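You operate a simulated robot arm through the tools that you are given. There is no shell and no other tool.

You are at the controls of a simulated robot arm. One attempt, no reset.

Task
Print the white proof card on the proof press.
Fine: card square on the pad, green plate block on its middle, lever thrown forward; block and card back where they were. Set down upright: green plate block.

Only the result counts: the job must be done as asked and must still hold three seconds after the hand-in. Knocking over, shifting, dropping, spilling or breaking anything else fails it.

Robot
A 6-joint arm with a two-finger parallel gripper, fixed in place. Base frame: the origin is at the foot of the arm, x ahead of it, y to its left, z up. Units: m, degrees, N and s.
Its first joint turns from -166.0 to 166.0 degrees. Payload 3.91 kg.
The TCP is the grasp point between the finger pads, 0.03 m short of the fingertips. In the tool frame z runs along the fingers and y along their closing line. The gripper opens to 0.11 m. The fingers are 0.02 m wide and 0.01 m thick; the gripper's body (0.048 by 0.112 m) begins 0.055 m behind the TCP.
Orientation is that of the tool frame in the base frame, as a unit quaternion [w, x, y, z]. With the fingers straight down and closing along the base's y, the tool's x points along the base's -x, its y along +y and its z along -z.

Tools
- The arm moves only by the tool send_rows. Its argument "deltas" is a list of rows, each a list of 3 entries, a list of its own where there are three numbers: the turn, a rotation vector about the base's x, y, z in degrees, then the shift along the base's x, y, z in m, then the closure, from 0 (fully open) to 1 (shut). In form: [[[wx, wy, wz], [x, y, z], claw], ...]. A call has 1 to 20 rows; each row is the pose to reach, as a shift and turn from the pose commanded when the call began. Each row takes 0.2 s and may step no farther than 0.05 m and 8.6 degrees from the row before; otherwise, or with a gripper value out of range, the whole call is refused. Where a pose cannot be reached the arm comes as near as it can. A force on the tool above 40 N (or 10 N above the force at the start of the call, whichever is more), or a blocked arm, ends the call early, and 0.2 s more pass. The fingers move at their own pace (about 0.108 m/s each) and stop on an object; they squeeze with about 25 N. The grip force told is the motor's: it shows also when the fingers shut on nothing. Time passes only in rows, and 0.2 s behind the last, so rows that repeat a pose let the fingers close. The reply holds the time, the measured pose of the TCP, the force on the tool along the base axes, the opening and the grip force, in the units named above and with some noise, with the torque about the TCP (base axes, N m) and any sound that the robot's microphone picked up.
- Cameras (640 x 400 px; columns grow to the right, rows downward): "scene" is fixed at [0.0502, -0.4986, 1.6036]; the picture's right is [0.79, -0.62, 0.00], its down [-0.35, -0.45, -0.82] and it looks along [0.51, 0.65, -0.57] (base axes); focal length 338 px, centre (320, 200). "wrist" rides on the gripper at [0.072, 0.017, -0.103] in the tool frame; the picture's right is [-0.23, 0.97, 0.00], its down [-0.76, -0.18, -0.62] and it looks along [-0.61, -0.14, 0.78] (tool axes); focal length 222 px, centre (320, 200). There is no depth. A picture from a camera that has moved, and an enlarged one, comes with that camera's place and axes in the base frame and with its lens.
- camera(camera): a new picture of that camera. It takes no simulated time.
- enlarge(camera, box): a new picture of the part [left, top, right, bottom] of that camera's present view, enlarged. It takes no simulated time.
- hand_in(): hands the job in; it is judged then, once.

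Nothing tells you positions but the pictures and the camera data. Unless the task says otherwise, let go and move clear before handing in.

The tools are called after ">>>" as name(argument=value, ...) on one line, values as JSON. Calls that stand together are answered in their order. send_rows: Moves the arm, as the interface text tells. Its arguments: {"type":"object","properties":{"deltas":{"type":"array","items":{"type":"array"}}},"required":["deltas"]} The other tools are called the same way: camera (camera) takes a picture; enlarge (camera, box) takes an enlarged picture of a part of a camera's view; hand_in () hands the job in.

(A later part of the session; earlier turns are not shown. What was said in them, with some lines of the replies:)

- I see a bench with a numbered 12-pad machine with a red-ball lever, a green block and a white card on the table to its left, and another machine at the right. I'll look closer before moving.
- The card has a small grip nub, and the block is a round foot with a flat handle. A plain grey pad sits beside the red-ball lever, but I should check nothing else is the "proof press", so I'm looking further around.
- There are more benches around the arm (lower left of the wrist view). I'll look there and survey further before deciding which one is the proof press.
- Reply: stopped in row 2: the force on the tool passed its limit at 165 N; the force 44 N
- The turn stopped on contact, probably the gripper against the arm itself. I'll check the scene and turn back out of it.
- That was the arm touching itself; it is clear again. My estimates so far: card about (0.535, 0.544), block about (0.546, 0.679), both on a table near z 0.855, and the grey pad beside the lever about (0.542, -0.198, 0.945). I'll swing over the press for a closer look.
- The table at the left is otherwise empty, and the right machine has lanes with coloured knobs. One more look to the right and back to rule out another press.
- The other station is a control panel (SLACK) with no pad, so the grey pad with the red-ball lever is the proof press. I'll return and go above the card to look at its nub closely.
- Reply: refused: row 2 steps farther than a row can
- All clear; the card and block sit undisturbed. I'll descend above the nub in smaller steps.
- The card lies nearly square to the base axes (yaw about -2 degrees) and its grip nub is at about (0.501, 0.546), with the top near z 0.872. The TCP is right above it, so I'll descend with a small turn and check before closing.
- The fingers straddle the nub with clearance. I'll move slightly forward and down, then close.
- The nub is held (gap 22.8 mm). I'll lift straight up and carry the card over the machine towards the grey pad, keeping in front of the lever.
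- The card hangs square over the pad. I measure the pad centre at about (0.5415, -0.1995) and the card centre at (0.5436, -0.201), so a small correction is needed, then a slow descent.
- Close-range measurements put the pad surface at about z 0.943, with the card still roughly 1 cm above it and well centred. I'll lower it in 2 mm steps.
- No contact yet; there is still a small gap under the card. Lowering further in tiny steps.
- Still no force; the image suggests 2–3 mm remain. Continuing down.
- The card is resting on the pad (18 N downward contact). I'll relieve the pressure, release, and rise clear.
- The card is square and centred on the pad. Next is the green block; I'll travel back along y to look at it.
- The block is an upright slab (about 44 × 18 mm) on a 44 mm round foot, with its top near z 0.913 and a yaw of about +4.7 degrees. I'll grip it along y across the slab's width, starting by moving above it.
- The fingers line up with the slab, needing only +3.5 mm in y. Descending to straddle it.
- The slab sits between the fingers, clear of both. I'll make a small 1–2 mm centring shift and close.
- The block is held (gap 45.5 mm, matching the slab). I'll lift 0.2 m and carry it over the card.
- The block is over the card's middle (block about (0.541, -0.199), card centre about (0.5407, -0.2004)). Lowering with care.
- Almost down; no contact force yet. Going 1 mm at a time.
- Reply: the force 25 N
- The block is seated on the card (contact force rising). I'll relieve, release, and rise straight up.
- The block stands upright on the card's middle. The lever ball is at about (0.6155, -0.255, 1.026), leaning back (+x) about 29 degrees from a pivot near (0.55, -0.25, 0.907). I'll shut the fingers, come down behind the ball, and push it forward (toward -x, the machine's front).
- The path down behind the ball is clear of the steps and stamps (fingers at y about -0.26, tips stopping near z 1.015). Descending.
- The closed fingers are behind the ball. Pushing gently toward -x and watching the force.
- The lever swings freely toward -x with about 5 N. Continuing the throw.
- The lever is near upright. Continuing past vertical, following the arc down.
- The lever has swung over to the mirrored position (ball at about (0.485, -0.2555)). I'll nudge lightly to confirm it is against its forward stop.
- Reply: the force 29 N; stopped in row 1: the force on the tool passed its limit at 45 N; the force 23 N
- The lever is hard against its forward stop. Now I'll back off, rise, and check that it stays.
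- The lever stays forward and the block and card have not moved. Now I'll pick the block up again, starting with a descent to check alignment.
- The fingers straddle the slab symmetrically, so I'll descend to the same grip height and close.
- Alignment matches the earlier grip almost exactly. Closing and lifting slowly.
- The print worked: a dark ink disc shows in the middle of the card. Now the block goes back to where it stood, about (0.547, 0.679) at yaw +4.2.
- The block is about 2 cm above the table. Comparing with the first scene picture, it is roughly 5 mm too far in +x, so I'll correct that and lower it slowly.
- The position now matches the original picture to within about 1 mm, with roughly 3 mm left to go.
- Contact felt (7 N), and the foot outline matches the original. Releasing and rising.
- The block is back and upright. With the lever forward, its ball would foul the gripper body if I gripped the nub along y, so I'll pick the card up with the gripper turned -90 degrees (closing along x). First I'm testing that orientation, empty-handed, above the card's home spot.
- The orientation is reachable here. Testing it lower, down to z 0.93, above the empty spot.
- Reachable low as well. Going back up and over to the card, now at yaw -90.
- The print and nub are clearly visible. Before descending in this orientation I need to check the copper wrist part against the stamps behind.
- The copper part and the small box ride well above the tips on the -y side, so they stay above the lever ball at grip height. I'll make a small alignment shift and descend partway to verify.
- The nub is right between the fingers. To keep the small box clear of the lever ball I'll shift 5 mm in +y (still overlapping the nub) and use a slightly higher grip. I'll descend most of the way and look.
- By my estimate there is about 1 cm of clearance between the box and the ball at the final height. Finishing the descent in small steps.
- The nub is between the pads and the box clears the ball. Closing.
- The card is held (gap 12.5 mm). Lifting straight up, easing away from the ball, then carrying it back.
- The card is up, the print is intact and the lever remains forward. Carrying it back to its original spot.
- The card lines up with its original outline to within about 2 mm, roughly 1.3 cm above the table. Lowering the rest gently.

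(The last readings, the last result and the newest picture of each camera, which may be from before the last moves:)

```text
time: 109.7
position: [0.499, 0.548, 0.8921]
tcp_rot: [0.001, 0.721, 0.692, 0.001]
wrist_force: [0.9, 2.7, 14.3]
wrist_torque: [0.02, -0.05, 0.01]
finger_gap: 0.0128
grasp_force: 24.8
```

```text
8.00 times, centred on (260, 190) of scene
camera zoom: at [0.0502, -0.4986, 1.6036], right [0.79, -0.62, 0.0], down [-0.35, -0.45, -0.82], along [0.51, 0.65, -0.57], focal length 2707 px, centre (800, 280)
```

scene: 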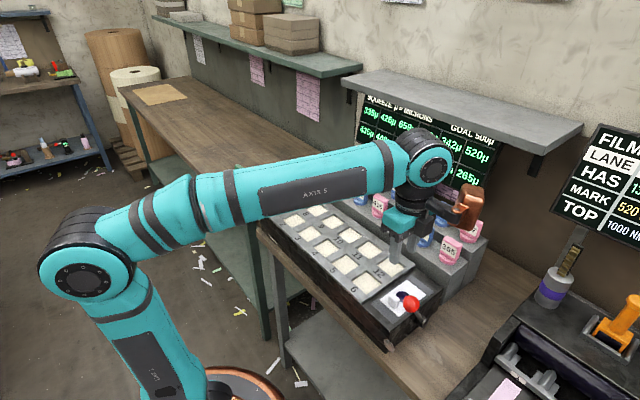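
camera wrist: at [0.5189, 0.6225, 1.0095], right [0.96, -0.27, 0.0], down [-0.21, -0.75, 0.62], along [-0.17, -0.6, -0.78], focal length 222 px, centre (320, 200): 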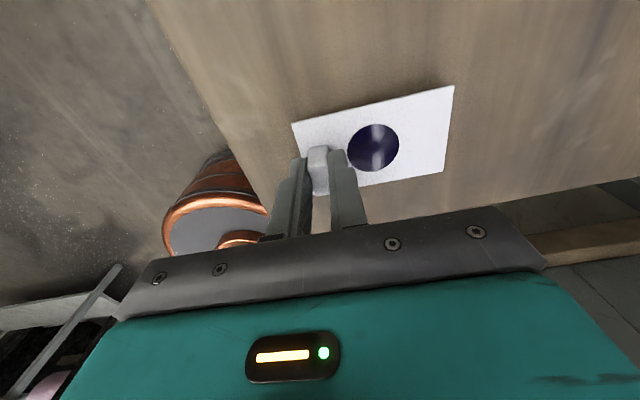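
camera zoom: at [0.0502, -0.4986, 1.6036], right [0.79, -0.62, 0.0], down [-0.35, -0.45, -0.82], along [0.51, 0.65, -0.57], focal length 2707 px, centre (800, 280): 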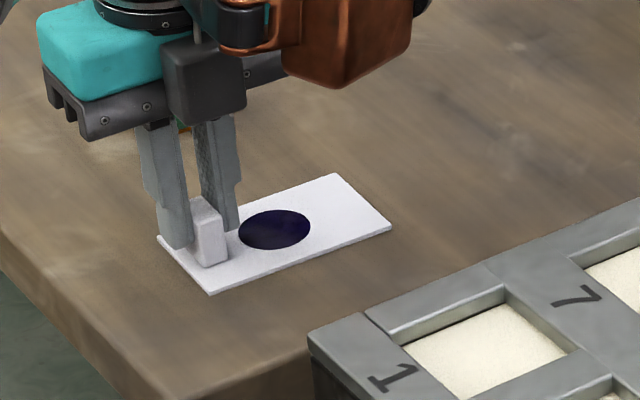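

The card is down in its original place; all four corners match the first picture. Relieving pressure, releasing and rising clear.

>>> send_rows(deltas=[[[0, 0, 0], [0, 0, 0.001], 0.97], [[0, 0, 0], [0, 0, 0.001], 0.85], [[0, 0, 0], [0, 0, 0.001], 0.65], [[0, 0, 0], [0, 0, 0.001], 0.65], [[0, 0, 0], [0, 0, 0.001], 0.65], [[0, 0, 0], [0, 0, 0.02], 0.65], [[0, 0, 0], [0, 0, 0.05], 0.65], [[0, 0, 0], [0, 0, 0.09], 0.65], [[0, 0, 0], [0, 0, 0.13], 0.65], [[0, 0, 0], [0, 0, 0.17], 0.65], [[0, 0, 0], [0, 0, 0.21], 0.65], [[0, 0, 0], [0, 0, 0.25], 0.65], [[0, 0, 0], [0, 0, 0.25], 0.65]])

>>> camera(camera="scene")

>>> enlarge(camera="scene", box=[220, 140, 420, 265])

>>> enlarge(camera="scene", box=[320, 230, 520, 355])

```text
time: 112.5
position: [0.4984, 0.5476, 1.1405]
tcp_rot: [0.002, 0.721, 0.693, 0.0]
wrist_force: [0.1, -0.2, 0.6]
wrist_torque: [0.03, 0.01, 0.0]
finger_gap: 0.0385
grasp_force: 0.0
```

```text
taken
```

scene: 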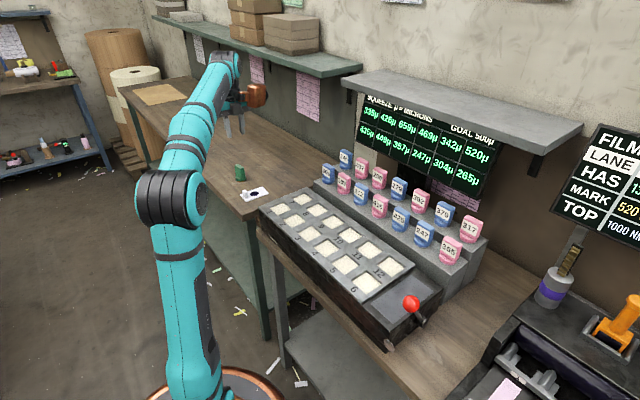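

```text
3.20 times, centred on (320, 202) of scene
camera zoom: at [0.0502, -0.4986, 1.6036], right [0.79, -0.62, 0.0], down [-0.35, -0.45, -0.82], along [0.51, 0.65, -0.57], focal length 1083 px, centre (320, 192)
```

zoom: 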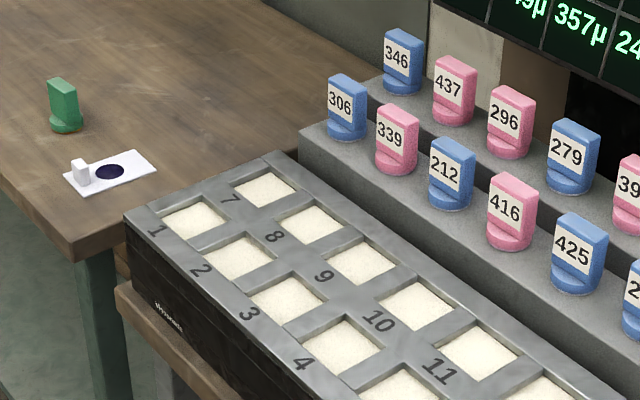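

```text
3.20 times, centred on (420, 292) of scene
camera zoom: at [0.0502, -0.4986, 1.6036], right [0.79, -0.62, 0.0], down [-0.35, -0.45, -0.82], along [0.51, 0.65, -0.57], focal length 1083 px, centre (0, -96)
```

zoom: 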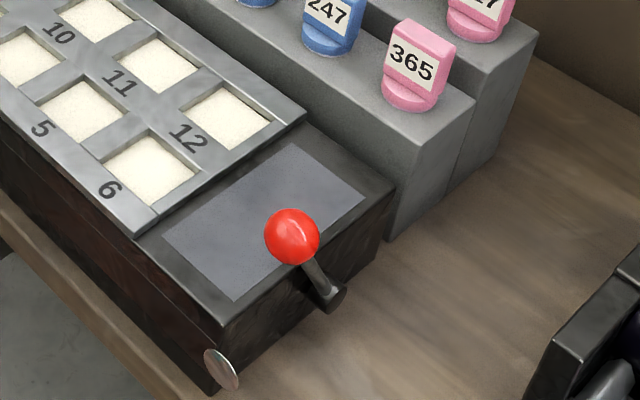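

The block and card are back and printed. I notice a small round disc now near the machine's right front corner that I first saw at its left end, so I'll look before handing in.

>>> enlarge(camera="scene", box=[365, 320, 425, 370])

>>> enlarge(camera="scene", box=[240, 200, 320, 260])

>>> enlarge(camera="scene", box=[250, 200, 410, 360])

```text
8.00 times, centred on (395, 345) of scene
camera zoom: at [0.0502, -0.4986, 1.6036], right [0.79, -0.62, 0.0], down [-0.35, -0.45, -0.82], along [0.51, 0.65, -0.57], focal length 2707 px, centre (-280, -960)
```

zoom: 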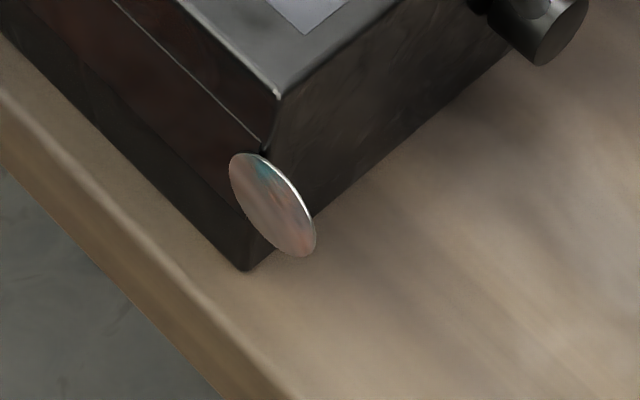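

```text
6.67 times, centred on (280, 230) of scene
camera zoom: at [0.0502, -0.4986, 1.6036], right [0.79, -0.62, 0.0], down [-0.35, -0.45, -0.82], along [0.51, 0.65, -0.57], focal length 2256 px, centre (587, 0)
```

zoom: 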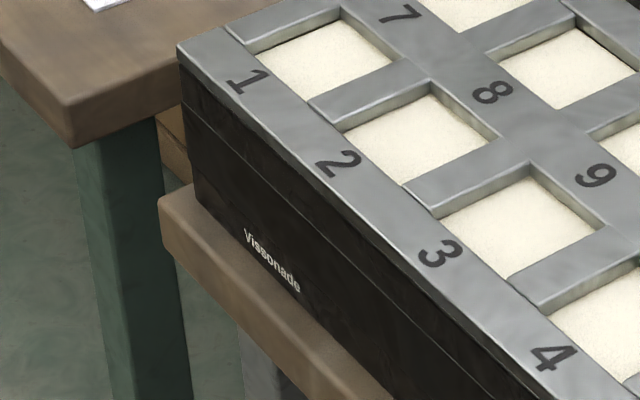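

```text
2.50 times, centred on (330, 280) of scene
camera zoom: at [0.0502, -0.4986, 1.6036], right [0.79, -0.62, 0.0], down [-0.35, -0.45, -0.82], along [0.51, 0.65, -0.57], focal length 846 px, centre (295, 0)
```

zoom: 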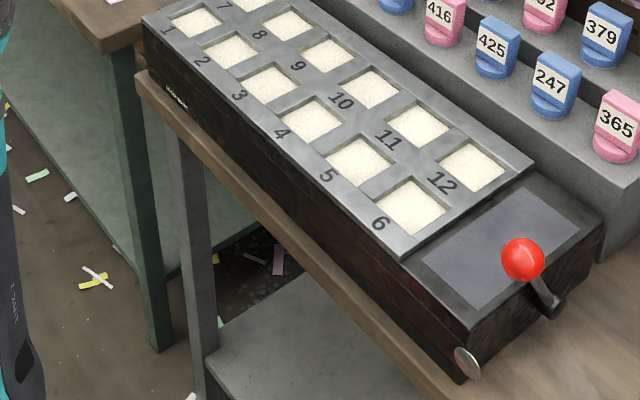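

The disc is the end of the machine's own roller, which ran across with the lever throw, so it's part of the mechanism. The card is printed and back in place, the block is upright at its original spot, the lever is forward and the arm is clear, so I'm handing in.

>>> hand_in()

```text
The job is handed in.
```

The white proof card is printed, with a dark ink disc in its middle, and I handed the job in.

- **Card:** it sat square and centred on the grey pad for the print. It is back where it was, with all four corners within about 2 mm of the first picture.
- **Green plate block:** it stood on the middle of the card for the print. It is upright in its original spot, within about 1 mm.
- **Lever:** it is thrown forward (toward the arm) against its stop, and it stayed there. I left it forward because you asked only for the block and card to go back.
- **Roller disc:** a small round disc that was at the machine's left end is now at its right front corner. I took it to be the end of the press's own roller, moved by the lever throw, and left it alone.
- **Contacts:** early on, while looking around, the gripper turned into something at height and stopped at 165 N. I took it to be the arm's own link. Nothing else in the pictures looked moved.

The arm is open and clear above the card.
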